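You operate a simulated robot arm through the tools that you are given. There is no shell and no other tool. Be economical: measure what you need, move in short steps, check, and stop when the job is done.

Carry out the task below with a simulated two-armed robot. There is one attempt and no reset: what you move stays moved.

## Task
Put the teal pad on the top of the packing trolley away on the low shelf of the cream trolley. Take the pink brush and put it on the black rimmed hatch panel. Take the pink pad and leave it on the free shelf space. Push the clips drawer shut. Open the bolts drawer, put the pink box of bolts from there in the yellow kit tray, then shut the drawer. Pick up the green filter with one hand, pass it to the other hand and put it in the deep black bin. The order is free. Set down upright: pink box of bolts, green filter.

It is judged by the outcome, as a careful person would: the job done as asked, and still so three seconds after it is handed in. It fails if anything else is knocked over, pushed out of place, dropped, spilled or broken.

## Robot
Two 7-joint arms with fingered hands on one trunk, on a base that drives. Base frame: it is fixed to the floor where the robot stands at the start and does not move with it; the origin is under the middle of the robot, x ahead of it, y to its left, z up; the surface under the hand at the start is at about z = 0.8. Readings come in m, rad, newtons and seconds.
The left shoulder is at the start at [0.06, 0.177, 0.75], the right one opposite. With the tool pointing down near the work surface each hand reaches from about 0.44 to 0.96 m from the robot's upright axis, wherever it stands, measured 20 degrees to its own side. Places, roughly: black rimmed hatch panel (29x21x2 cm) [0.7, 0, 0.3]; bolts drawer [-11.5, 2.4, 1]; clips drawer [-11.1, 2.4, 1]; deep black bin [-5.4, 0.9, 0.4]; free shelf space [-5.4, 0.8, 1]; green filter (7x7x9 cm) [-9.9, 1.9, 0.9]; low shelf of the cream trolley [-1.5, 2.4, 0.2]; pink box of bolts [-11.5, 2.5, 1]; pink brush (11x6x7 cm) [1.2, 1.4, 1]; pink pad (8x6x5 cm) [-1.6, 2.5, 0.9]; teal pad (8x6x5 cm) [0.5, -0.4, 0.8]; yellow kit tray (19x20 cm) [-11.78, 2.48, 0.96]. Payload 4 kg a hand.
The TCP of each hand is the grasp point between the finger pads, 0.037 m short of the fingertips. In the tool frame z runs along the fingers and y along their closing line. Largest opening 0.124 m; the body of the gripper starts 0.043 m behind the TCP. The gripper is a hand of 3 fingers: y runs from the thumb to the fingers, the wrist lies at [-0.015, -0.108, -0.202] in the tool frame, and closing takes about 1.5 s.
Orientation is told as [roll, pitch, yaw] about the base's x, y, z axes, in that order, counted from this pose: with the fingers straight down and the wrist toward the robot, the tool's x, y and z point along [0, 1, 0], [1, 0, 0] and [0, 0, -1] of the base frame.

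## Interface
- The arms move only by the tool send_rows. It takes "left_steps", "right_steps" or both (then of equal length, played together; a hand with none holds still); each is a list of rows, each a list of 6 numbers: the shift along the tool's x, y, z in m, then the turn, a rotation vector about the tool's x, y, z in rad. In form: [[tx, ty, tz, rx, ry, rz], ...]. A call has 1 to 20 rows; each row shifts and turns the commanded pose from where the row before left it, along the tool's axes as they then stand. "left_gripper" and "right_gripper" are, for a hand that has rows, the closure in counts, from 0 (fully open) to 255 (shut), set as the call begins (left out, the last holds). A row lasts 0.2 s, in which the tool goes at most 0.05 m and 0.15 rad; a call with a longer step from one row to the next is refused whole, and so is a gripper value outside its range. Where a pose cannot be reached the arm comes as near as it can. A force on the tool above 40 N (or 10 N above the force at the start of the call, whichever is more), or a blocked arm, ends the call early, and 0.2 s more pass. Each finger travels about 0.072 m/s and halts on what it meets, pressing with about 30 N; the grip force reading is that of the motor and also rises with nothing between the fingers. The clock runs only during rows and for 0.2 s after the last one: add rows that do not move to give the fingers time. It gives the time, the measured TCP pose, the force on the tool (base axes), the opening and the grip force at its end, in the units of the frame above (readings bear some noise), with the torque about the TCP (base axes, N m) and any sound that the robot's microphone picked up.
- Cameras (640 x 400 px; columns grow to the right, rows downward): "scene" is now at [0.0575, -0.0141, 1.4063]; the picture's right is [-0.20, -0.98, 0.00], its down [-0.64, 0.13, -0.75] and it looks along [0.74, -0.15, -0.66] (base axes); focal length 267 px, centre (320, 200). "left" rides on the left gripper at [-0.064, -0.076, -0.137] in its tool frame; the picture's right is [-0.84, -0.26, 0.48], its down [0.48, -0.76, 0.43] and it looks along [0.25, 0.60, 0.76] (tool axes); focal length 256 px, centre (320, 200). "right" rides on the right gripper at [0.064, -0.076, -0.137] in its tool frame; the picture's right is [-0.84, 0.26, -0.48], its down [-0.48, -0.76, 0.43] and it looks along [-0.26, 0.60, 0.76] (tool axes); focal length 256 px, centre (320, 200). There is no depth. A picture from a camera that has moved, and an enlarged one, comes with that camera's place and axes in the base frame and with its lens. The place of the scene camera against the robot may be out by one fixed shift of up to 0.012 m in any direction.
- camera(camera): a new picture of that camera. No time passes.
- slide_trunk(by): slides the trunk up (or, below 0, down) by that many m; the arms and the scene camera ride with it, the base frame stays. It gives what a move gives, with no picture.
- drive_base(legs): drives the robot by 1 to 6 legs, each [ahead, left, turn to the left] in m, m and rad, along the robot's own axes; the way and the turn of a leg run together, so that a leg with both is an arc; at most 1.5 m and 3.142 rad a leg. The arms and the cameras ride along, it lands a little off, and it stops where it bumps. It gives what a move gives.
- set_fingers(index, middle, thumb_bend, thumb_turn, hand): sets how far each is bent, from 0 (flat) to 1 (curled in); at 0.3 the hand is open as for a grip, at 0.7 the pads meet at the TCP. One left out holds its place. A second passes; each finger stops where it meets its share of the squeeze, and holds until it gets a number again. A gripper value or a shape takes the hand back. It gives what a move gives, with no picture; readings hold the bend of each and the force on the fingers (four entries, about 0 where the hand has none), thumb and palm. thumb_turn goes from beside the hand (0) to across from the fingers (1), as for a grip.
- hand_shape(shape, hand): the hand has 3 fingers and takes this shape, open, in about a second: jaw (thumb against the fingers, like two jaws); tri (thumb and two fingers); tip (a fingertip pinch); poke (one finger out to press); point (the index stretched); flat (the hand flat); cup (the hand cupped); fist (a fist). The gripper value then closes the fingers along that shape, each until it touches; the sizes above hold for jaw. It gives what a move gives, with no picture.
- pan_tilt(pan, tilt): turns the head with the scene camera to pan (to the left, within 1.501 rad either way) and tilt (down, from -0.506 to 1.204), counted from straight ahead of the robot. It gives what a move gives.
- enlarge(camera, box): a new picture of the part [left, top, right, bottom] of that camera's present view, enlarged. No time passes.
- job_done(): hands the job in; it is judged then, once.

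Go step by step. Nothing tells you exact positions but the pictures and the camera data: compare them with the known pose of the tool, close in by small moves and look again before you grip or let go. The budget is 207 turns and 202 pictures, counting those below and the enlarged ones. Unless the task says otherwise, let go and move clear before handing in, and close with one line.

The tools are called after "Emit:" as a command line: name --argument value ..., lists and objects as JSON in quotes. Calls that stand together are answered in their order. send_rows: Moves the arms, as the interface text tells. Its arguments: {"type":"object","properties":{"left_steps":{"type":"array"},"left_gripper":{"type":"number"},"right_steps":{"type":"array"},"right_gripper":{"type":"number"}},"required":[]} The other tools are called the same way: slide_trunk (by) slides the trunk up or down; hand_shape (shape, hand) gives the hand a shape; set_fingers (index, middle, thumb_bend, thumb_turn, hand) moves the fingers one by one; drive_base (legs) drives the base; pan_tilt (pan, tilt) turns the head that bears the scene camera; camera (camera) takes a picture; enlarge (camera, box) takes an enlarged picture of a part of a camera's view; job_done () hands the job in.

At the start:

```text
clock: 0.0
left_ee_pos: [0.6479, 0.1177, 1.0839]
left_ee_rot: [0.0, 0.001, 0.001]
left_force: [-0.1, 0.5, 0.9]
left_ft_torque: [0.01, -0.02, 0.03]
left_opening: 0.1234
left_grasp_force: 0.0
left_shape: jaw
left_bend: [0.3, 0.3, 0.3, 0.98]
left_finger forces: [0.0, 0.0, 0.1, 0.1, 0.0, 0.0]
right_ee_pos: [0.4702, -0.369, 1.0305]
right_ee_rot: [0.001, 0.001, -0.001]
right_force: [-0.4, -0.4, -0.1]
right_ft_torque: [0.03, -0.02, -0.02]
right_opening: 0.1237
right_grasp_force: 0.0
right_shape: jaw
right_bend: [0.3, 0.3, 0.3, 0.98]
right_finger forces: [0.1, 0.1, 0.0, 0.1, 0.0, 0.0]
trunk travel left (down, up): [-0.275, 0.315]
robot x, y, heading: [0.0011, 0.0019, 0.003]
head pan, tilt: [-0.201, 0.719]
```

scene: 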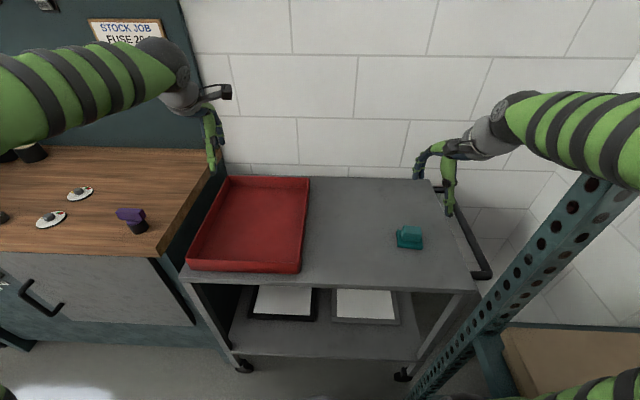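
right: 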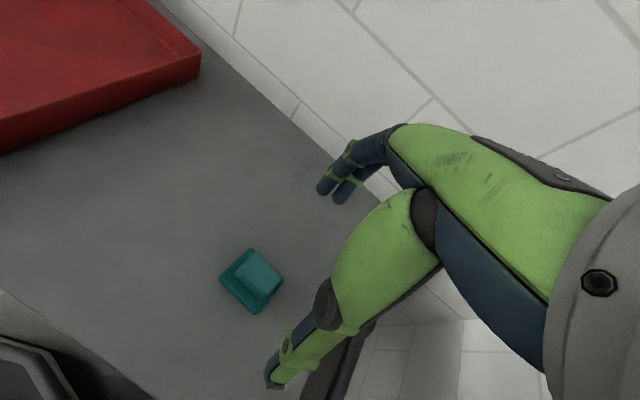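
left: 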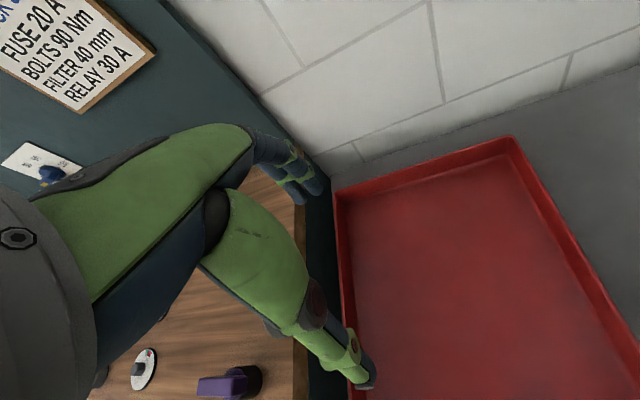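

The teal pad stands on the trolley top at about (0.50, -0.365); I take a closer look at it and at the rest of the room before gripping.

Emit:
enlarge --camera "right" --box '[180, 220, 340, 320]'

Emit:
enlarge --camera "scene" --box '[180, 220, 500, 400]'

Emit:
pan_tilt --pan 0.9 --tilt 0.4

```text
4.00 times, centred on (260, 270) of right
camera zoom: at [0.3937, -0.3052, 1.1674], right [0.26, -0.84, 0.48], down [-0.76, -0.48, -0.43], along [0.6, -0.26, -0.76], focal length 1024 px, centre (560, -80)
```

zoom: 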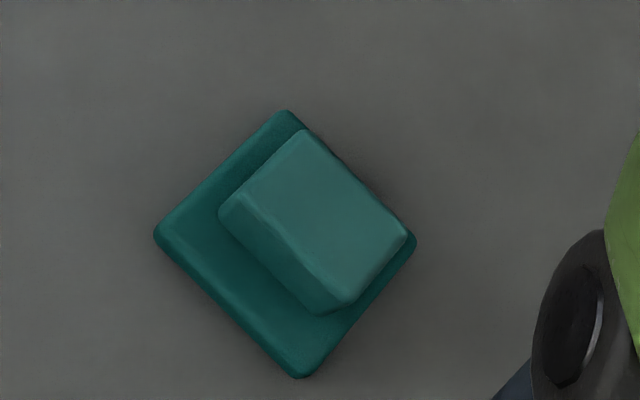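

```text
2.00 times, centred on (340, 310) of scene
camera zoom: at [0.0575, -0.0141, 1.4063], right [-0.2, -0.98, 0.0], down [-0.64, 0.13, -0.75], along [0.74, -0.15, -0.66], focal length 534 px, centre (280, -20)
```

zoom: 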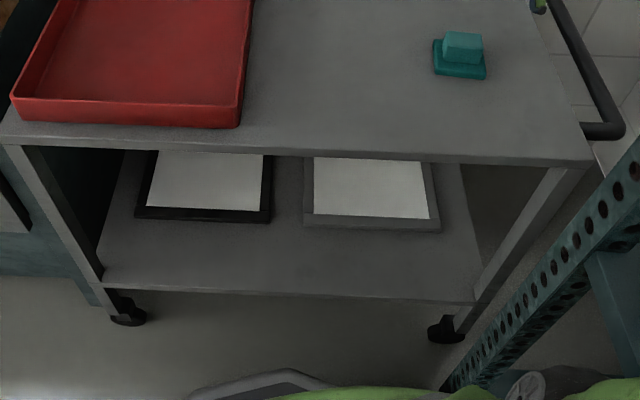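

```text
clock: 1.3
left_ee_pos: [0.647, 0.1156, 1.0832]
left_ee_rot: [0.0, 0.0, 0.0]
left_force: [0.3, -0.2, 0.3]
left_ft_torque: [-0.01, 0.01, 0.0]
left_opening: 0.1235
left_grasp_force: 0.0
left_shape: jaw
left_bend: [0.3, 0.3, 0.3, 0.98]
left_finger forces: [0.0, 0.1, 0.0, 0.0, 0.0, 0.0]
right_ee_pos: [0.47, -0.3696, 1.0311]
right_ee_rot: [-0.001, 0.0, -0.001]
right_force: [0.9, -0.5, -0.5]
right_ft_torque: [0.0, 0.0, -0.02]
right_opening: 0.1235
right_grasp_force: 0.0
right_shape: jaw
right_bend: [0.3, 0.3, 0.3, 0.98]
right_finger forces: [0.0, 0.0, 0.0, 0.0, 0.1, 0.0]
trunk travel left (down, up): [-0.275, 0.315]
robot x, y, heading: [0.0009, -0.0026, 0.002]
head pan, tilt: [0.901, 0.4]
```

The pad is roughly 0.06 wide across an axis turned about -0.34 rad from x. Before gripping I look around for the other places.

Emit:
camera --camera "scene"

Emit:
pan_tilt --pan 1.5 --tilt 0.3

Emit:
camera --camera "scene"

```text
196 pictures are left
camera scene: at [0.0326, 0.0753, 1.4347], right [0.78, -0.62, 0.0], down [-0.24, -0.3, -0.92], along [0.57, 0.72, -0.39], focal length 267 px, centre (320, 200)
```

scene: 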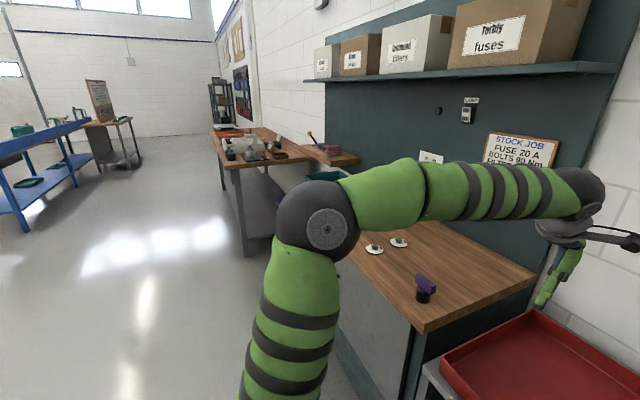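

```text
clock: 2.3
left_ee_pos: [0.6479, 0.1175, 1.0843]
left_ee_rot: [-0.001, -0.002, 0.0]
left_force: [0.2, -0.4, -0.1]
left_ft_torque: [0.01, 0.03, -0.01]
left_opening: 0.1237
left_grasp_force: 0.1
left_shape: jaw
left_bend: [0.3, 0.3, 0.3, 0.98]
left_finger forces: [0.1, 0.0, 0.0, 0.0, 0.1, 0.1]
right_ee_pos: [0.4691, -0.37, 1.0304]
right_ee_rot: [0.0, 0.0, 0.001]
right_force: [-0.2, 0.2, 0.9]
right_ft_torque: [-0.03, 0.0, 0.0]
right_opening: 0.1236
right_grasp_force: 0.2
right_shape: jaw
right_bend: [0.3, 0.3, 0.3, 0.98]
right_finger forces: [0.1, 0.0, 0.1, 0.0, 0.0, 0.0]
trunk travel left (down, up): [-0.275, 0.315]
robot x, y, heading: [0.0022, 0.0, 0.001]
head pan, tilt: [1.499, 0.3]
```

```text
195 pictures are left
camera scene: at [-0.0182, 0.0959, 1.444], right [1.0, -0.07, 0.0], down [-0.02, -0.3, -0.96], along [0.07, 0.95, -0.3], focal length 267 px, centre (320, 200)
```

scene: 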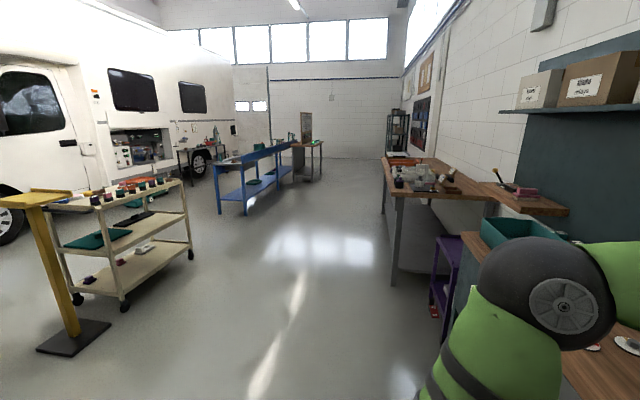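

The cream trolley with three levels is at the left, and the brush on a wood shelf at the right. I zoom in on both.

Emit:
enlarge --camera "scene" --box '[20, 170, 220, 320]'

Emit:
enlarge --camera "scene" --box '[380, 140, 580, 265]'

```text
2.67 times, centred on (120, 245) of scene
camera zoom: at [-0.0182, 0.0959, 1.444], right [1.0, -0.07, 0.0], down [-0.02, -0.3, -0.96], along [0.07, 0.95, -0.3], focal length 711 px, centre (853, 80)
```

zoom: 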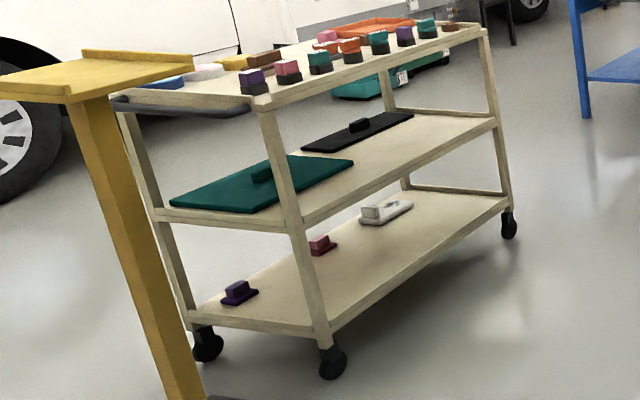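

```text
3.20 times, centred on (480, 202) of scene
camera zoom: at [-0.0182, 0.0959, 1.444], right [1.0, -0.07, 0.0], down [-0.02, -0.3, -0.96], along [0.07, 0.95, -0.3], focal length 854 px, centre (-192, 192)
```

zoom: 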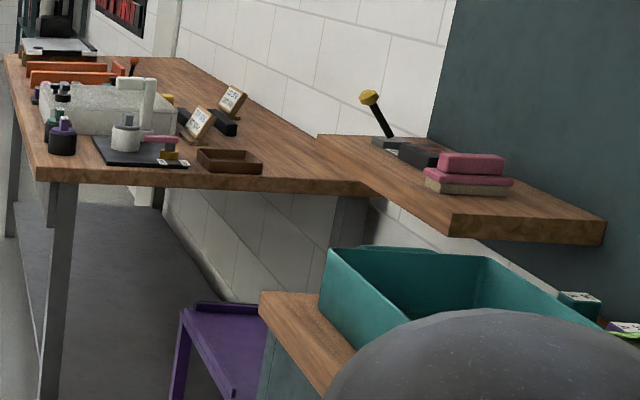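

I turn the right hand so that it will grip the pad sideways with the fingers tilted forward, which also suits setting it on a low shelf later.

Emit:
send_rows --right_steps '[[0, 0, 0, 0, 0, -0.137], [0, 0, 0, 0, 0, -0.137], [0, 0, 0, 0, 0, -0.137], [0, 0, 0, 0, 0, -0.137], [0, 0, 0, 0, 0, -0.137], [0, 0, 0, 0, 0, -0.137], [0, 0, 0, 0, 0, -0.137], [0, 0, 0, 0, 0, -0.137], [0, 0, 0, 0, 0, -0.137], [0, 0, 0, 0, -0.131, 0], [0, 0, 0, 0, -0.131, 0], [0, 0, 0, 0, -0.131, 0], [0, 0, 0, 0, -0.131, 0], [0, 0, 0, 0, -0.131, 0], [0, 0, 0, 0, -0.131, 0]]'

Emit:
camera --camera "right"

Emit:
pan_tilt --pan -0.4 --tilt 0.72

Emit:
camera --camera "scene"

```text
clock: 3.9
left_ee_pos: [0.6626, 0.1292, 1.0822]
left_ee_rot: [0.038, -0.014, 0.062]
left_force: [2.5, 0.9, -1.1]
left_ft_torque: [-0.07, 0.22, 0.0]
left_opening: 0.1241
left_grasp_force: 0.0
left_shape: jaw
left_bend: [0.3, 0.3, 0.3, 0.98]
left_finger forces: [0.0, 0.0, 0.1, 0.1, 0.1, 0.0]
right_ee_pos: [0.5136, -0.3501, 1.0215]
right_ee_rot: [0.008, -0.044, 0.985]
right_force: [-3.0, -33.8, -9.7]
right_ft_torque: [3.64, -0.33, 0.22]
right_opening: 0.124
right_grasp_force: 0.1
right_shape: jaw
right_bend: [0.3, 0.3, 0.3, 0.98]
right_finger forces: [0.1, 0.0, 0.0, 0.1, 0.1, 0.0]
trunk travel left (down, up): [-0.275, 0.315]
robot x, y, heading: [0.0213, 0.0157, 0.051]
head pan, tilt: [1.499, 0.3]
stopped in row 8 (right hand): the arm was blocked; the commanded pose is now the measured one
```

```text
192 pictures are left
camera right: at [0.4158, -0.3833, 1.1549], right [0.83, -0.27, 0.49], down [-0.01, -0.88, -0.47], along [0.56, 0.39, -0.74], focal length 256 px, centre (320, 200)
```

right: 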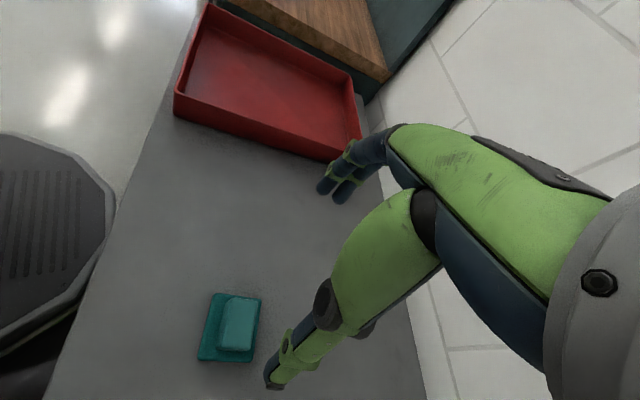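

```text
clock: 5.8
left_ee_pos: [0.6958, 0.1782, 1.0762]
left_ee_rot: [0.029, 0.002, 0.128]
left_force: [0.6, -1.0, 0.0]
left_ft_torque: [0.06, 0.04, 0.02]
left_opening: 0.1238
left_grasp_force: 0.0
left_shape: jaw
left_bend: [0.3, 0.3, 0.3, 0.98]
left_finger forces: [0.0, 0.1, 0.0, 0.0, 0.0, 0.0]
right_ee_pos: [0.5806, -0.3129, 1.0144]
right_ee_rot: [0.012, -0.025, 1.077]
right_force: [0.1, 0.2, -0.7]
right_ft_torque: [0.03, -0.05, -0.01]
right_opening: 0.124
right_grasp_force: 0.1
right_shape: jaw
right_bend: [0.3, 0.3, 0.3, 0.98]
right_finger forces: [0.0, 0.0, 0.1, 0.1, 0.1, 0.0]
trunk travel left (down, up): [-0.275, 0.315]
robot x, y, heading: [0.0572, 0.0098, 0.127]
head pan, tilt: [-0.4, 0.721]
```

```text
191 pictures are left
camera scene: at [0.122, 0.0097, 1.4061], right [-0.27, -0.96, 0.02], down [-0.64, 0.17, -0.75], along [0.72, -0.21, -0.66], focal length 267 px, centre (320, 200)
```

scene: 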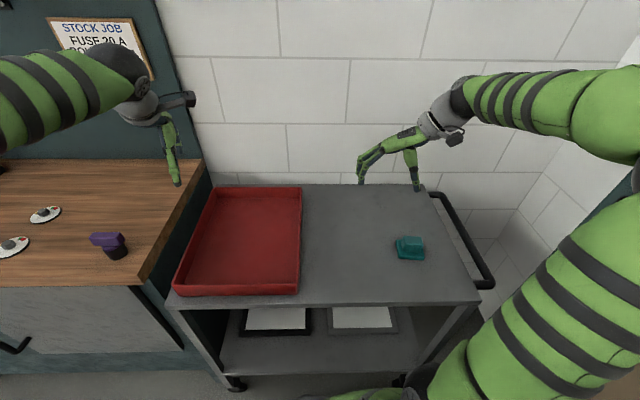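

The elbow bumped something at the right and the base shifted. I look at the right side before moving on.

Emit:
pan_tilt --pan -1.2 --tilt 0.6

Emit:
camera --camera "scene"

```text
clock: 6.9
left_ee_pos: [0.6956, 0.1792, 1.0764]
left_ee_rot: [0.028, 0.001, 0.128]
left_force: [-0.3, 1.6, -0.7]
left_ft_torque: [-0.09, -0.03, 0.02]
left_opening: 0.1239
left_grasp_force: 0.1
left_shape: jaw
left_bend: [0.3, 0.3, 0.3, 0.98]
left_finger forces: [0.1, 0.0, 0.0, 0.0, 0.1, 0.0]
right_ee_pos: [0.5812, -0.3123, 1.0161]
right_ee_rot: [0.007, -0.026, 1.078]
right_force: [0.5, 0.1, 2.1]
right_ft_torque: [-0.06, 0.07, 0.01]
right_opening: 0.1239
right_grasp_force: 0.1
right_shape: jaw
right_bend: [0.3, 0.3, 0.3, 0.98]
right_finger forces: [0.0, 0.0, 0.0, 0.0, 0.1, 0.0]
trunk travel left (down, up): [-0.275, 0.315]
robot x, y, heading: [0.0592, 0.0113, 0.124]
head pan, tilt: [-1.201, 0.6]
```

```text
190 pictures are left
camera scene: at [0.0833, -0.0455, 1.4177], right [-0.88, -0.48, 0.01], down [-0.28, 0.48, -0.83], along [0.39, -0.73, -0.56], focal length 267 px, centre (320, 200)
```

scene: 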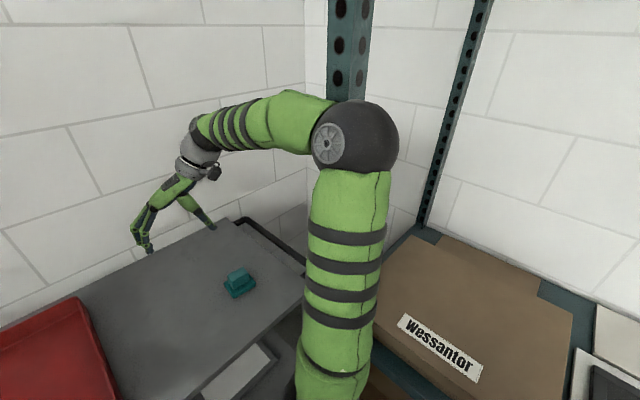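

The elbow pressed on the rack upright. I turn the hand back to free it, then shift the base left for room.

Emit:
send_rows --right_steps '[[0, 0, -0.02, 0, 0, 0.137], [0, 0, -0.02, 0, 0, 0.137], [0, 0, -0.02, 0, 0, 0.137], [0, 0, 0, 0, 0, 0.137], [0, 0, 0, 0, 0, 0.137], [0, 0, 0, 0, 0, 0.137], [0, 0, 0, 0, 0, 0.137], [0, -0.02, 0, 0, 0, 0]]'

Emit:
camera --camera "scene"

```text
clock: 8.9
left_ee_pos: [0.669, 0.1327, 1.0805]
left_ee_rot: [0.033, -0.002, 0.073]
left_force: [0.0, 0.9, -0.1]
left_ft_torque: [-0.06, 0.04, 0.01]
left_opening: 0.1239
left_grasp_force: 0.1
left_shape: jaw
left_bend: [0.3, 0.3, 0.3, 0.98]
left_finger forces: [0.1, 0.0, 0.0, 0.1, 0.1, 0.0]
right_ee_pos: [0.507, -0.3475, 1.0759]
right_ee_rot: [0.024, -0.011, 0.078]
right_force: [0.6, -0.1, 0.0]
right_ft_torque: [0.0, -0.02, 0.01]
right_opening: 0.1241
right_grasp_force: 0.1
right_shape: jaw
right_bend: [0.3, 0.3, 0.3, 0.98]
right_finger forces: [0.1, 0.0, 0.1, 0.0, 0.0, 0.1]
trunk travel left (down, up): [-0.275, 0.315]
robot x, y, heading: [0.0239, 0.0081, 0.071]
head pan, tilt: [-1.201, 0.6]
stopped in row 8 (right hand): the arm was blocked; the commanded pose is now the measured one
```

```text
189 pictures are left
camera scene: at [0.0437, -0.0597, 1.4179], right [-0.91, -0.42, 0.01], down [-0.24, 0.5, -0.83], along [0.35, -0.75, -0.56], focal length 267 px, centre (320, 200)
```

scene: 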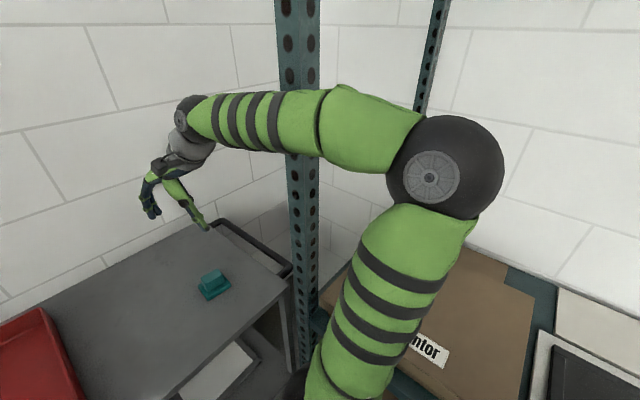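

I drive the base left to gain clearance from the rack upright.

Emit:
drive_base --legs '[[-0.03, 0.22, 0], [0, 0, -0.07]]'

Emit:
camera --camera "scene"

```text
clock: 11.1
left_ee_pos: [0.6267, 0.2967, 1.0833]
left_ee_rot: [0.045, -0.007, -0.007]
left_force: [0.4, 0.6, -0.1]
left_ft_torque: [-0.01, -0.04, 0.02]
left_opening: 0.124
left_grasp_force: 0.0
left_shape: jaw
left_bend: [0.3, 0.3, 0.3, 0.98]
left_finger forces: [0.0, 0.0, 0.1, 0.1, 0.0, 0.1]
right_ee_pos: [0.4274, -0.1733, 1.0737]
right_ee_rot: [0.038, -0.017, -0.008]
right_force: [0.1, 0.1, 0.3]
right_ft_torque: [0.03, -0.05, 0.02]
right_opening: 0.1241
right_grasp_force: 0.1
right_shape: jaw
right_bend: [0.3, 0.3, 0.3, 0.98]
right_finger forces: [0.1, 0.1, 0.1, 0.1, 0.0, 0.0]
trunk travel left (down, up): [-0.275, 0.315]
robot x, y, heading: [-0.0185, 0.2279, -0.01]
head pan, tilt: [-1.201, 0.6]
```

```text
188 pictures are left
camera scene: at [-0.0131, 0.1502, 1.4165], right [-0.94, -0.35, 0.0], down [-0.2, 0.53, -0.82], along [0.29, -0.77, -0.57], focal length 267 px, centre (320, 200)
```

scene: 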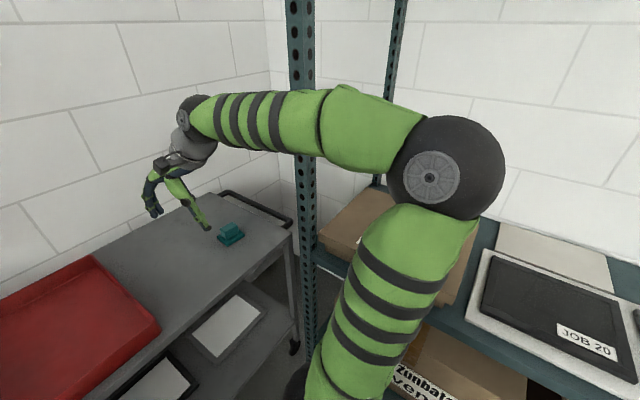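

There is room now. I turn the hand again and tilt it, then look.

Emit:
send_rows --right_steps '[[0, 0, 0, 0, 0, -0.137], [0, 0, 0, 0, 0, -0.137], [0, 0, 0, 0, 0, -0.137], [0, 0, 0, 0, 0, -0.137], [0, 0, 0, 0, 0, -0.137], [0, 0, 0, 0, 0, -0.137], [0, 0, 0, 0, 0, -0.137], [0, 0, 0, 0, 0, -0.137], [0, 0, 0, 0, 0, -0.137], [0, 0, 0, 0, -0.131, 0], [0, 0, 0, 0, -0.131, 0], [0, 0, 0, 0, -0.131, 0], [0, 0, 0, 0, -0.131, 0], [0, 0, 0, 0, -0.131, 0], [0, 0, 0, 0, -0.131, 0]]'

Emit:
camera --camera "scene"

Emit:
camera --camera "right"

```text
clock: 14.3
left_ee_pos: [0.627, 0.2965, 1.0826]
left_ee_rot: [0.043, -0.007, -0.005]
left_force: [-1.1, 0.0, -0.1]
left_ft_torque: [-0.01, 0.02, -0.02]
left_opening: 0.1238
left_grasp_force: 0.2
left_shape: jaw
left_bend: [0.3, 0.3, 0.3, 0.98]
left_finger forces: [0.1, 0.0, 0.1, 0.0, 0.1, 0.1]
right_ee_pos: [0.4274, -0.1721, 1.0734]
right_ee_rot: [-0.793, -0.043, 1.225]
right_force: [-0.1, 0.0, 0.5]
right_ft_torque: [0.03, -0.03, -0.01]
right_opening: 0.124
right_grasp_force: 0.1
right_shape: jaw
right_bend: [0.3, 0.3, 0.3, 0.98]
right_finger forces: [0.0, 0.0, 0.1, 0.0, 0.0, 0.0]
trunk travel left (down, up): [-0.275, 0.315]
robot x, y, heading: [-0.0223, 0.233, -0.008]
head pan, tilt: [-1.201, 0.6]
```

```text
187 pictures are left
camera scene: at [-0.0132, 0.1502, 1.4165], right [-0.94, -0.35, 0.0], down [-0.2, 0.53, -0.82], along [0.29, -0.77, -0.57], focal length 267 px, centre (320, 200)
```

scene: 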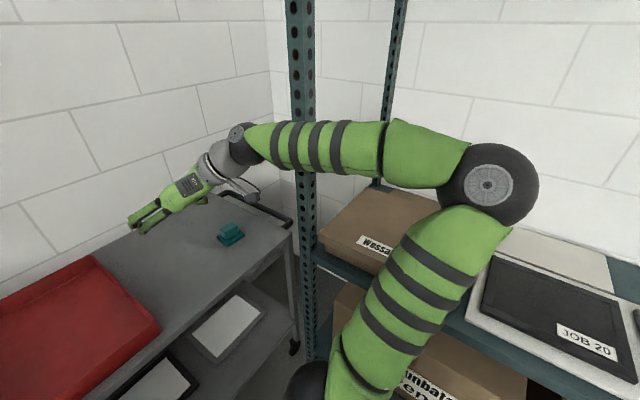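

```text
186 pictures are left
camera right: at [0.2675, -0.1976, 1.1208], right [0.3, 0.12, 0.94], down [0.35, -0.94, 0.01], along [0.88, 0.33, -0.33], focal length 256 px, centre (320, 200)
```

right: 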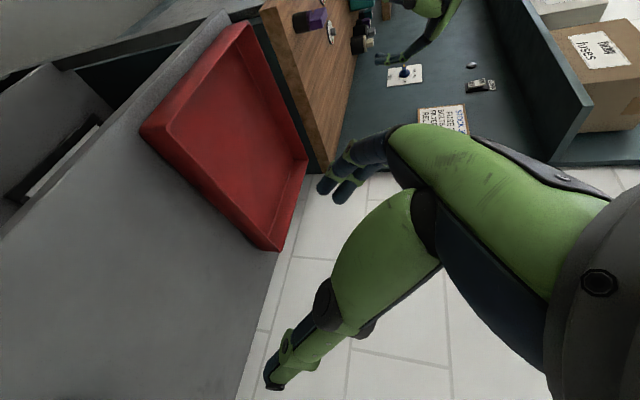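

Reachable without contact. I go to a hover above the pad and check through the wrist camera.

Emit:
send_rows --right_steps '[[0, 0, 0, 0.03, 0, -0.03], [-0.0015, -0.0273, 0.03, 0, 0, 0], [-0.0015, -0.0273, 0.03, 0, 0, 0], [-0.0015, -0.0273, 0.03, 0, 0, 0], [-0.0015, -0.0273, 0.03, 0, 0, 0], [-0.0015, -0.0273, 0.03, 0, 0, 0], [-0.0015, -0.0273, 0.03, 0, 0, 0]]'

Emit:
camera --camera "right"

Emit:
camera --camera "scene"

```text
clock: 16.1
left_ee_pos: [0.6159, 0.3202, 1.087]
left_ee_rot: [0.036, -0.011, -0.007]
left_force: [0.3, 0.5, 0.6]
left_ft_torque: [-0.01, 0.05, 0.0]
left_opening: 0.1242
left_grasp_force: 0.1
left_shape: jaw
left_bend: [0.3, 0.3, 0.3, 0.98]
left_finger forces: [0.0, 0.1, 0.0, 0.0, 0.1, 0.0]
right_ee_pos: [0.4992, -0.3192, 0.9786]
right_ee_rot: [-0.818, 0.038, 1.272]
right_force: [0.0, -2.1, -0.5]
right_ft_torque: [0.14, -0.05, 0.09]
right_opening: 0.124
right_grasp_force: 0.1
right_shape: jaw
right_bend: [0.3, 0.3, 0.3, 0.98]
right_finger forces: [0.0, 0.0, 0.0, 0.1, 0.0, 0.0]
trunk travel left (down, up): [-0.275, 0.315]
robot x, y, heading: [-0.0264, 0.2478, -0.009]
head pan, tilt: [-1.201, 0.6]
stopped in row 7 (right hand): the arm was blocked; the commanded pose is now the measured one
```

```text
185 pictures are left
camera right: at [0.3397, -0.3477, 1.0279], right [0.3, 0.21, 0.93], down [0.4, -0.91, 0.08], along [0.87, 0.35, -0.36], focal length 256 px, centre (320, 200)
```

right: 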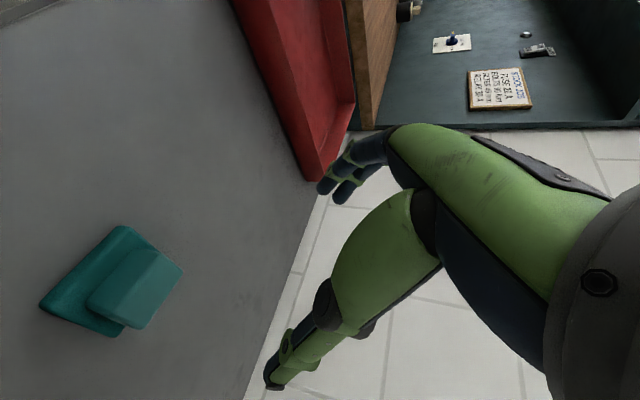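

```text
184 pictures are left
camera scene: at [-0.0245, 0.2052, 1.4213], right [-0.94, -0.35, 0.01], down [-0.2, 0.51, -0.84], along [0.29, -0.79, -0.54], focal length 267 px, centre (320, 200)
```

scene: 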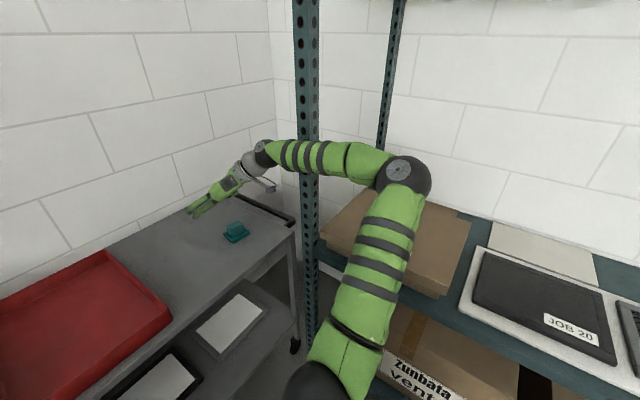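

The forearm meets the upright again, so the left hand is better for this pad. I bring the right hand back the way it came.

Emit:
send_rows --right_steps '[[0.0015, 0.0273, -0.03, 0, 0, 0], [0.0015, 0.0273, -0.03, 0, 0, 0], [0.0015, 0.0273, -0.03, 0, 0, 0], [0.0015, 0.0273, -0.03, 0, 0, 0], [0.0015, 0.0273, -0.03, 0, 0, 0], [0, 0, 0, 0, 0.131, 0], [0, 0, 0, 0, 0.131, 0], [0, 0, 0, 0, 0.131, 0], [0, 0, 0, 0, 0.131, 0], [0, 0, 0, 0, 0.131, 0], [0, 0, 0, 0, 0.131, 0]]'

Emit:
send_rows --right_steps '[[0, 0, 0, 0, 0, 0.14], [0, 0, 0, 0, 0, 0.14], [0, 0, 0, 0, 0, 0.14], [0, 0, 0, 0, 0, 0.14], [0, 0, 0, 0, 0, 0.14], [0, 0, 0, 0, 0, 0.14], [0, 0, 0, 0, 0, 0.14], [0, 0, 0, 0, 0, 0.14], [0, 0, 0, 0, 0, 0.14]]'

Emit:
pan_tilt --pan -0.5 --tilt 0.75

Emit:
camera --camera "scene"

```text
clock: 18.5
left_ee_pos: [0.6228, 0.2937, 1.0816]
left_ee_rot: [0.051, -0.006, -0.009]
left_force: [0.5, -0.2, 0.7]
left_ft_torque: [0.02, -0.01, 0.0]
left_opening: 0.1242
left_grasp_force: 0.1
left_shape: jaw
left_bend: [0.3, 0.3, 0.3, 0.98]
left_finger forces: [0.1, 0.0, 0.0, 0.0, 0.0, 0.1]
right_ee_pos: [0.4319, -0.191, 1.0527]
right_ee_rot: [-0.007, 0.007, 1.245]
right_force: [0.3, 0.2, 0.3]
right_ft_torque: [0.0, 0.0, 0.01]
right_opening: 0.124
right_grasp_force: 0.1
right_shape: jaw
right_bend: [0.3, 0.3, 0.3, 0.98]
right_finger forces: [0.0, 0.0, 0.1, 0.1, 0.0, 0.0]
trunk travel left (down, up): [-0.275, 0.315]
robot x, y, heading: [-0.0224, 0.2363, -0.017]
head pan, tilt: [-1.201, 0.6]
```

```text
clock: 20.5
left_ee_pos: [0.623, 0.294, 1.0835]
left_ee_rot: [0.05, -0.007, -0.011]
left_force: [-0.1, -0.6, -0.2]
left_ft_torque: [0.01, 0.02, 0.02]
left_opening: 0.124
left_grasp_force: 0.1
left_shape: jaw
left_bend: [0.3, 0.3, 0.3, 0.98]
left_finger forces: [0.0, 0.0, 0.0, 0.0, 0.1, 0.0]
right_ee_pos: [0.4333, -0.191, 1.0526]
right_ee_rot: [-0.009, -0.008, -0.018]
right_force: [0.0, 0.2, 0.4]
right_ft_torque: [0.0, 0.0, -0.01]
right_opening: 0.124
right_grasp_force: 0.0
right_shape: jaw
right_bend: [0.3, 0.3, 0.3, 0.98]
right_finger forces: [0.0, 0.1, 0.0, 0.0, 0.0, 0.1]
trunk travel left (down, up): [-0.275, 0.315]
robot x, y, heading: [-0.0275, 0.24, -0.011]
head pan, tilt: [-1.201, 0.6]
```

```text
clock: 21.6
left_ee_pos: [0.6228, 0.295, 1.0827]
left_ee_rot: [0.05, -0.007, -0.01]
left_force: [0.0, -0.3, -0.7]
left_ft_torque: [-0.02, 0.0, 0.03]
left_opening: 0.1239
left_grasp_force: 0.1
left_shape: jaw
left_bend: [0.3, 0.3, 0.3, 0.98]
left_finger forces: [0.0, 0.1, 0.0, 0.0, 0.0, 0.1]
right_ee_pos: [0.4322, -0.1913, 1.0529]
right_ee_rot: [-0.011, -0.006, -0.015]
right_force: [-0.9, -0.2, 0.0]
right_ft_torque: [0.01, 0.0, 0.01]
right_opening: 0.1239
right_grasp_force: 0.1
right_shape: jaw
right_bend: [0.3, 0.3, 0.3, 0.98]
right_finger forces: [0.1, 0.0, 0.0, 0.0, 0.0, 0.0]
trunk travel left (down, up): [-0.275, 0.315]
robot x, y, heading: [-0.0266, 0.2417, -0.009]
head pan, tilt: [-0.499, 0.75]
```

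```text
183 pictures are left
camera scene: at [0.0232, 0.2022, 1.4036], right [-0.49, -0.87, 0.0], down [-0.59, 0.33, -0.73], along [0.64, -0.36, -0.68], focal length 267 px, centre (320, 200)
```

scene: 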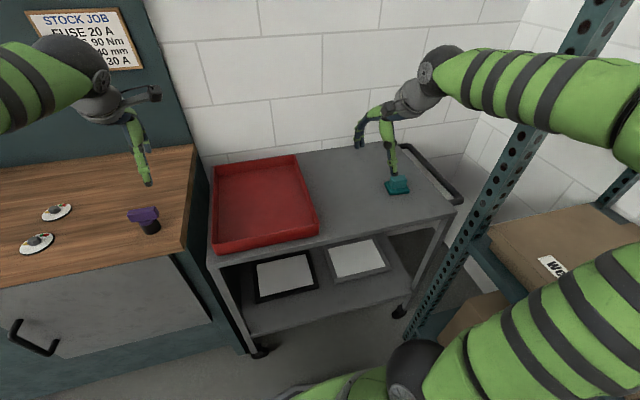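

I raise and pull in the right hand to keep it clear, then will shift right and use the left hand.

Emit:
send_rows --right_steps '[[0.01, 0, -0.04, 0, 0, 0], [0.01, 0, -0.04, 0, 0, 0], [0.01, 0, -0.04, 0, 0, 0], [0.01, -0.01, -0.04, 0, 0, 0], [0.01, -0.01, -0.04, 0, 0, 0], [0.01, -0.02, 0, 0, 0, 0]]'

Emit:
pan_tilt --pan -1.0 --tilt 0.5

Emit:
camera --camera "scene"

```text
clock: 23.0
left_ee_pos: [0.6221, 0.2944, 1.0829]
left_ee_rot: [0.051, -0.008, -0.009]
left_force: [0.1, -0.3, -0.3]
left_ft_torque: [0.0, 0.05, -0.01]
left_opening: 0.124
left_grasp_force: 0.1
left_shape: jaw
left_bend: [0.3, 0.3, 0.3, 0.98]
left_finger forces: [0.1, 0.1, 0.1, 0.0, 0.0, 0.0]
right_ee_pos: [0.3928, -0.1257, 1.2526]
right_ee_rot: [-0.009, -0.007, -0.015]
right_force: [-0.2, -0.6, -0.4]
right_ft_torque: [0.0, -0.02, 0.06]
right_opening: 0.1239
right_grasp_force: 0.0
right_shape: jaw
right_bend: [0.3, 0.3, 0.3, 0.98]
right_finger forces: [0.0, 0.0, 0.1, 0.0, 0.0, 0.1]
trunk travel left (down, up): [-0.275, 0.315]
robot x, y, heading: [-0.027, 0.24, -0.009]
head pan, tilt: [-0.499, 0.75]
```

```text
clock: 23.9
left_ee_pos: [0.6232, 0.2944, 1.0834]
left_ee_rot: [0.051, -0.007, -0.012]
left_force: [0.1, -1.1, 0.2]
left_ft_torque: [-0.01, 0.01, 0.0]
left_opening: 0.1241
left_grasp_force: 0.0
left_shape: jaw
left_bend: [0.3, 0.3, 0.3, 0.98]
left_finger forces: [0.0, 0.1, 0.1, 0.0, 0.1, 0.1]
right_ee_pos: [0.392, -0.1274, 1.2529]
right_ee_rot: [-0.009, -0.008, -0.015]
right_force: [-0.1, -0.9, 0.5]
right_ft_torque: [0.0, 0.03, 0.02]
right_opening: 0.1241
right_grasp_force: 0.1
right_shape: jaw
right_bend: [0.3, 0.3, 0.3, 0.98]
right_finger forces: [0.0, 0.0, 0.1, 0.1, 0.0, 0.0]
trunk travel left (down, up): [-0.275, 0.315]
robot x, y, heading: [-0.0232, 0.2372, -0.014]
head pan, tilt: [-1.0, 0.499]
```

```text
182 pictures are left
camera scene: at [-0.0008, 0.1657, 1.4255], right [-0.85, -0.53, 0.0], down [-0.25, 0.41, -0.88], along [0.47, -0.74, -0.48], focal length 267 px, centre (320, 200)
```

scene: 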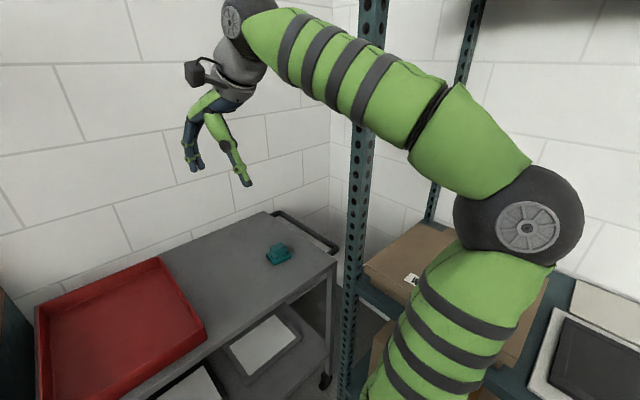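

The right arm is high and clear. I drive 0.12 right and rotate the left hand.

Emit:
drive_base --legs '[[0, -0.12, 0]]'

Emit:
send_rows --left_steps '[[0, -0.02, 0, 0, 0, 0.137], [0, -0.02, 0, 0, 0, 0.137], [0, -0.02, 0, 0, 0, 0.137], [0, 0, 0, 0, 0, 0.137], [0, 0, 0, 0, 0, 0.137], [0, 0, 0, 0, 0, 0.137], [0, 0, 0, 0, 0, 0.137], [0, 0, 0, 0, 0, 0.137], [0, 0, 0, 0, 0, 0.137], [0, 0, 0, 0, 0, 0.137], [0, 0, 0, 0, 0, 0.137], [0, 0, 0, 0, 0, 0.137], [0, 0, 0, 0, 0, 0.137], [0, 0, 0, 0, 0, 0.137]]'

Emit:
pan_tilt --pan -0.2 --tilt 0.6

Emit:
camera --camera "scene"

```text
clock: 25.2
left_ee_pos: [0.6204, 0.1743, 1.0831]
left_ee_rot: [0.053, -0.009, -0.013]
left_force: [0.2, 0.0, 0.0]
left_ft_torque: [0.0, -0.01, 0.0]
left_opening: 0.124
left_grasp_force: 0.0
left_shape: jaw
left_bend: [0.3, 0.3, 0.3, 0.98]
left_finger forces: [0.0, 0.0, 0.1, 0.0, 0.0, 0.1]
right_ee_pos: [0.3904, -0.2468, 1.2525]
right_ee_rot: [-0.01, -0.005, -0.018]
right_force: [0.2, -0.7, 0.1]
right_ft_torque: [0.03, 0.02, 0.0]
right_opening: 0.1238
right_grasp_force: 0.1
right_shape: jaw
right_bend: [0.3, 0.3, 0.3, 0.98]
right_finger forces: [0.0, 0.1, 0.0, 0.0, 0.0, 0.0]
trunk travel left (down, up): [-0.275, 0.315]
robot x, y, heading: [-0.0269, 0.1202, -0.015]
head pan, tilt: [-1.0, 0.499]
```

```text
clock: 28.2
left_ee_pos: [0.5625, 0.1833, 1.0825]
left_ee_rot: [-0.013, 0.052, -1.933]
left_force: [-1.0, -1.1, 0.0]
left_ft_torque: [0.03, 0.0, 0.01]
left_opening: 0.1244
left_grasp_force: 0.1
left_shape: jaw
left_bend: [0.3, 0.3, 0.3, 0.98]
left_finger forces: [0.1, 0.0, 0.0, 0.0, 0.1, 0.1]
right_ee_pos: [0.3902, -0.2455, 1.2526]
right_ee_rot: [-0.008, -0.004, -0.017]
right_force: [0.3, -0.8, -0.3]
right_ft_torque: [0.03, -0.01, 0.0]
right_opening: 0.124
right_grasp_force: 0.1
right_shape: jaw
right_bend: [0.3, 0.3, 0.3, 0.98]
right_finger forces: [0.1, 0.0, 0.0, 0.1, 0.0, 0.1]
trunk travel left (down, up): [-0.275, 0.315]
robot x, y, heading: [-0.0273, 0.1198, -0.015]
head pan, tilt: [-1.0, 0.499]
```

```text
clock: 29.3
left_ee_pos: [0.5624, 0.1844, 1.0831]
left_ee_rot: [-0.009, 0.051, -1.929]
left_force: [-0.2, -0.1, 0.6]
left_ft_torque: [0.01, 0.03, -0.01]
left_opening: 0.1239
left_grasp_force: 0.1
left_shape: jaw
left_bend: [0.3, 0.3, 0.3, 0.98]
left_finger forces: [0.0, 0.1, 0.0, 0.0, 0.0, 0.0]
right_ee_pos: [0.3903, -0.2457, 1.2524]
right_ee_rot: [-0.008, -0.008, -0.018]
right_force: [-0.5, 0.5, 0.2]
right_ft_torque: [-0.02, 0.02, 0.01]
right_opening: 0.1241
right_grasp_force: 0.2
right_shape: jaw
right_bend: [0.3, 0.3, 0.3, 0.98]
right_finger forces: [0.0, 0.0, 0.1, 0.1, 0.1, 0.0]
trunk travel left (down, up): [-0.275, 0.315]
robot x, y, heading: [-0.0229, 0.1196, -0.014]
head pan, tilt: [-0.201, 0.6]
```

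```text
181 pictures are left
camera scene: at [0.0357, 0.1051, 1.4165], right [-0.21, -0.98, 0.0], down [-0.55, 0.12, -0.83], along [0.81, -0.18, -0.56], focal length 267 px, centre (320, 200)
```

scene: 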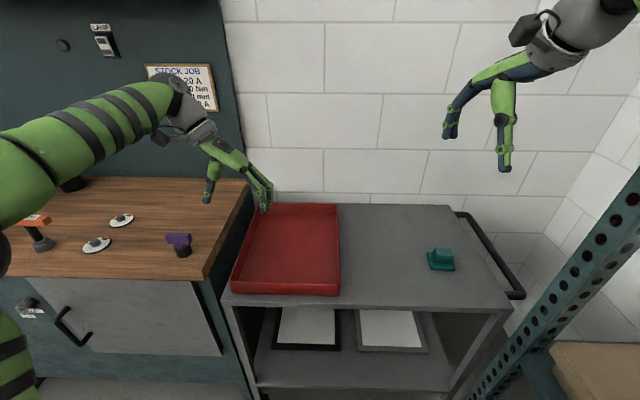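

I tilt the left fingers forward and raise the right hand more, so that the left forearm can pass under.

Emit:
send_rows --left_steps '[[0, 0, 0, -0.051, 0, 0], [0, 0, 0, 0, 0.131, 0], [0, 0, 0, 0, 0.131, 0], [0, 0, 0, 0, 0.131, 0], [0, 0, 0, 0, 0.131, 0], [0, 0, 0, 0, 0.131, 0], [0, 0, 0, 0, 0.131, 0]]' --right_steps '[[0, 0, -0.025, 0, 0, 0], [0, 0, -0.025, 0, 0, 0], [0, 0, -0.025, 0, 0, 0], [0, 0, -0.025, 0, 0, 0], [0, 0, -0.025, 0, 0, 0], [0, 0, -0.025, 0, 0, 0], [0, 0, -0.025, 0, 0, 0]]'

Emit:
send_rows --left_steps '[[0, 0.0452, 0.0157, 0, 0, 0], [0, 0.0452, 0.0157, 0, 0, 0], [0, 0.0452, 0.0157, 0, 0, 0], [0, 0.0452, 0.0157, 0, 0, 0], [0, 0.0452, 0.0157, 0, 0, 0], [0, 0.0452, 0.0157, 0, 0, 0], [0, 0.0452, 0.0157, 0, 0, 0], [0, 0.0452, 0.0157, 0, 0, 0], [0, 0.0452, 0.0157, 0, 0, 0], [0, 0.0452, 0.0157, 0, 0, 0], [0, 0.0452, 0.0157, 0, 0, 0], [0, 0.0452, 0.0157, 0, 0, 0]]'

Emit:
camera --camera "scene"

Emit:
camera --camera "left"

```text
clock: 30.9
left_ee_pos: [0.5625, 0.1839, 1.0829]
left_ee_rot: [0.778, 0.0, -1.929]
left_force: [-0.5, 0.1, 0.0]
left_ft_torque: [-0.01, -0.04, 0.01]
left_opening: 0.1239
left_grasp_force: 0.0
left_shape: jaw
left_bend: [0.3, 0.3, 0.3, 0.98]
left_finger forces: [0.0, 0.0, 0.0, 0.0, 0.0, 0.0]
right_ee_pos: [0.3924, -0.2478, 1.4221]
right_ee_rot: [-0.001, 0.0, -0.018]
right_force: [-0.1, 0.3, 1.0]
right_ft_torque: [-0.02, -0.03, 0.02]
right_opening: 0.1241
right_grasp_force: 0.2
right_shape: jaw
right_bend: [0.3, 0.3, 0.3, 0.98]
right_finger forces: [0.1, 0.1, 0.0, 0.1, 0.0, 0.0]
right hand out of reach, approached as far as the arm can: row 7
trunk travel left (down, up): [-0.275, 0.315]
robot x, y, heading: [-0.0275, 0.121, -0.012]
head pan, tilt: [-0.201, 0.6]
```

```text
clock: 33.5
left_ee_pos: [0.4955, -0.3716, 0.9472]
left_ee_rot: [0.777, 0.001, -1.93]
left_force: [-0.1, -0.6, 0.6]
left_ft_torque: [-0.02, 0.03, -0.02]
left_opening: 0.1241
left_grasp_force: 0.1
left_shape: jaw
left_bend: [0.3, 0.3, 0.3, 0.98]
left_finger forces: [0.0, 0.1, 0.0, 0.0, 0.1, 0.1]
right_ee_pos: [0.3924, -0.2505, 1.423]
right_ee_rot: [0.0, 0.0, -0.021]
right_force: [0.6, 0.3, -0.1]
right_ft_torque: [0.0, 0.01, 0.01]
right_opening: 0.124
right_grasp_force: 0.1
right_shape: jaw
right_bend: [0.3, 0.3, 0.3, 0.98]
right_finger forces: [0.0, 0.0, 0.0, 0.0, 0.1, 0.0]
trunk travel left (down, up): [-0.275, 0.315]
robot x, y, heading: [-0.0265, 0.1207, -0.015]
head pan, tilt: [-0.201, 0.6]
```

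```text
180 pictures are left
camera scene: at [0.0358, 0.1046, 1.4165], right [-0.21, -0.98, 0.0], down [-0.55, 0.12, -0.82], along [0.81, -0.18, -0.57], focal length 267 px, centre (320, 200)
```

scene: 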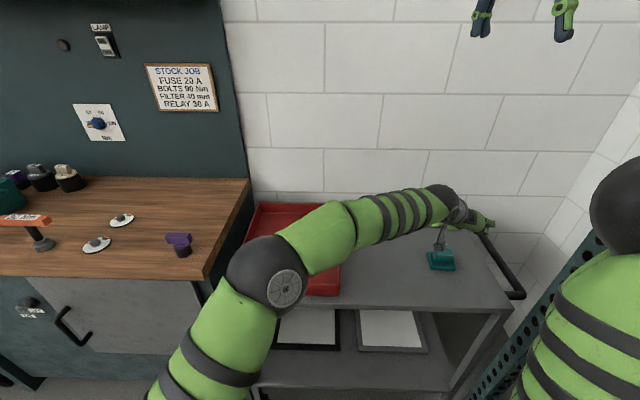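

```text
179 pictures are left
camera left: at [0.3894, -0.2512, 0.9995], right [-0.15, 0.33, -0.93], down [0.87, 0.48, 0.03], along [0.46, -0.81, -0.36], focal length 256 px, centre (320, 200)
```

left: 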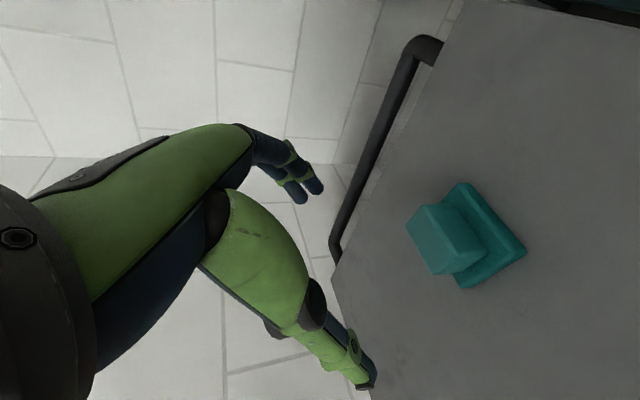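

The left hand is above the pad and aligned. I descend most of the way and look.

Emit:
send_rows --left_steps '[[-0.014, 0, 0.014, 0, 0, 0], [-0.014, 0, 0.014, 0, 0, 0], [-0.014, 0, 0.014, 0, 0, 0], [-0.014, -0.003, 0.014, 0, 0, 0], [-0.014, -0.002, 0.014, 0, 0, 0]]'

Emit:
camera --camera "left"

Emit:
enlarge --camera "scene" --box '[360, 160, 540, 310]'

```text
clock: 34.7
left_ee_pos: [0.4973, -0.3662, 0.8493]
left_ee_rot: [0.775, -0.001, -1.931]
left_force: [-0.4, 0.0, 0.5]
left_ft_torque: [-0.04, 0.0, -0.01]
left_opening: 0.1239
left_grasp_force: 0.0
left_shape: jaw
left_bend: [0.3, 0.3, 0.3, 0.98]
left_finger forces: [0.1, 0.0, 0.1, 0.1, 0.0, 0.1]
right_ee_pos: [0.3917, -0.2491, 1.422]
right_ee_rot: [0.002, 0.0, -0.02]
right_force: [0.5, -0.9, -0.7]
right_ft_torque: [-0.03, -0.01, -0.01]
right_opening: 0.1238
right_grasp_force: 0.0
right_shape: jaw
right_bend: [0.3, 0.3, 0.3, 0.98]
right_finger forces: [0.1, 0.1, 0.1, 0.0, 0.0, 0.1]
trunk travel left (down, up): [-0.275, 0.315]
robot x, y, heading: [-0.026, 0.1231, -0.014]
head pan, tilt: [-0.201, 0.6]
```

```text
178 pictures are left
camera left: at [0.3899, -0.2457, 0.9018], right [-0.15, 0.33, -0.93], down [0.87, 0.48, 0.03], along [0.46, -0.81, -0.36], focal length 256 px, centre (320, 200)
```

left: 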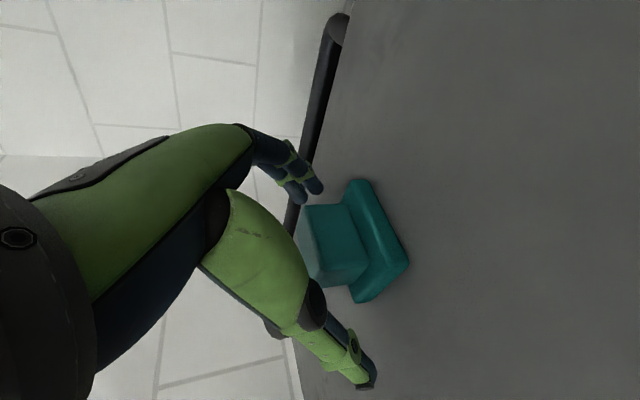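

```text
2.67 times, centred on (450, 235) of scene
camera zoom: at [0.0358, 0.105, 1.4165], right [-0.21, -0.98, 0.0], down [-0.55, 0.12, -0.82], along [0.81, -0.18, -0.57], focal length 711 px, centre (-27, 107)
```

zoom: 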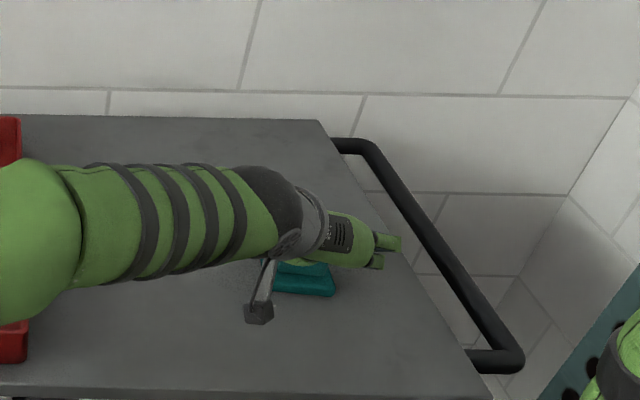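

The block lies between thumb and fingers. I descend the last centimetre and close.

Emit:
send_rows --left_steps '[[-0.005, 0, 0.005, 0, 0, 0], [-0.003, 0, 0.003, 0, 0, 0]]'

Emit:
send_rows --left_steps '[[0, 0, 0, 0, 0, 0], [0, 0, 0, 0, 0, 0], [0, 0, 0, 0, 0, 0], [0, 0, 0, 0, 0, 0], [0, 0, 0, 0, 0, 0], [0, 0, 0, 0, 0, 0], [0, 0, 0, 0, 0, 0], [0, 0, 0, 0, 0, 0]]' --left_gripper 255

Emit:
camera --camera "left"

```text
clock: 35.3
left_ee_pos: [0.4958, -0.3681, 0.8393]
left_ee_rot: [0.777, -0.001, -1.93]
left_force: [0.4, 0.0, 0.8]
left_ft_torque: [-0.01, -0.03, -0.02]
left_opening: 0.1242
left_grasp_force: 0.0
left_shape: jaw
left_bend: [0.3, 0.3, 0.3, 0.98]
left_finger forces: [0.0, 0.0, 0.0, 0.0, 0.1, 0.1]
right_ee_pos: [0.3924, -0.2493, 1.4223]
right_ee_rot: [0.0, 0.0, -0.019]
right_force: [-0.4, -1.7, 0.2]
right_ft_torque: [0.02, -0.01, 0.04]
right_opening: 0.1238
right_grasp_force: 0.0
right_shape: jaw
right_bend: [0.3, 0.3, 0.3, 0.98]
right_finger forces: [0.0, 0.0, 0.1, 0.1, 0.1, 0.0]
trunk travel left (down, up): [-0.275, 0.315]
robot x, y, heading: [-0.0271, 0.1236, -0.013]
head pan, tilt: [-0.201, 0.6]
```

```text
clock: 37.1
left_ee_pos: [0.4953, -0.3671, 0.8375]
left_ee_rot: [0.775, 0.0, -1.928]
left_force: [-0.2, 0.9, 5.0]
left_ft_torque: [-0.24, -0.08, 0.04]
left_opening: 0.0668
left_grasp_force: 30.4
left_shape: jaw
left_bend: [0.39, 0.51, 0.53, 1.0]
left_finger forces: [21.3, 2.9, 0.1, 0.1, 23.6, 0.0]
right_ee_pos: [0.3915, -0.2489, 1.4216]
right_ee_rot: [0.0, -0.002, -0.02]
right_force: [-0.1, -0.2, -0.1]
right_ft_torque: [-0.01, 0.03, -0.06]
right_opening: 0.1241
right_grasp_force: 0.0
right_shape: jaw
right_bend: [0.3, 0.3, 0.3, 0.98]
right_finger forces: [0.0, 0.0, 0.1, 0.0, 0.0, 0.1]
trunk travel left (down, up): [-0.275, 0.315]
robot x, y, heading: [-0.0258, 0.1204, -0.012]
head pan, tilt: [-0.201, 0.6]
```

```text
176 pictures are left
camera left: at [0.3896, -0.2465, 0.8918], right [-0.15, 0.33, -0.93], down [0.88, 0.48, 0.03], along [0.46, -0.81, -0.36], focal length 256 px, centre (320, 200)
```

left: 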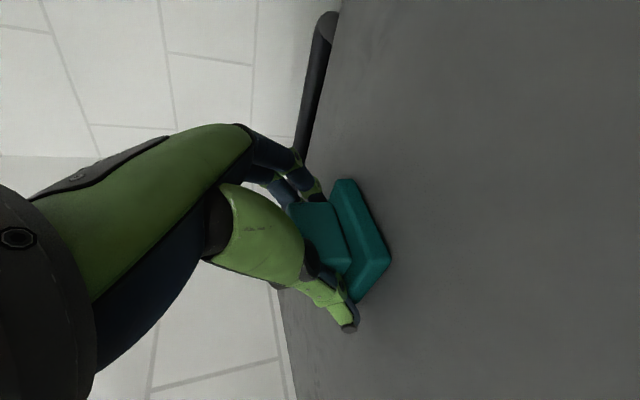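

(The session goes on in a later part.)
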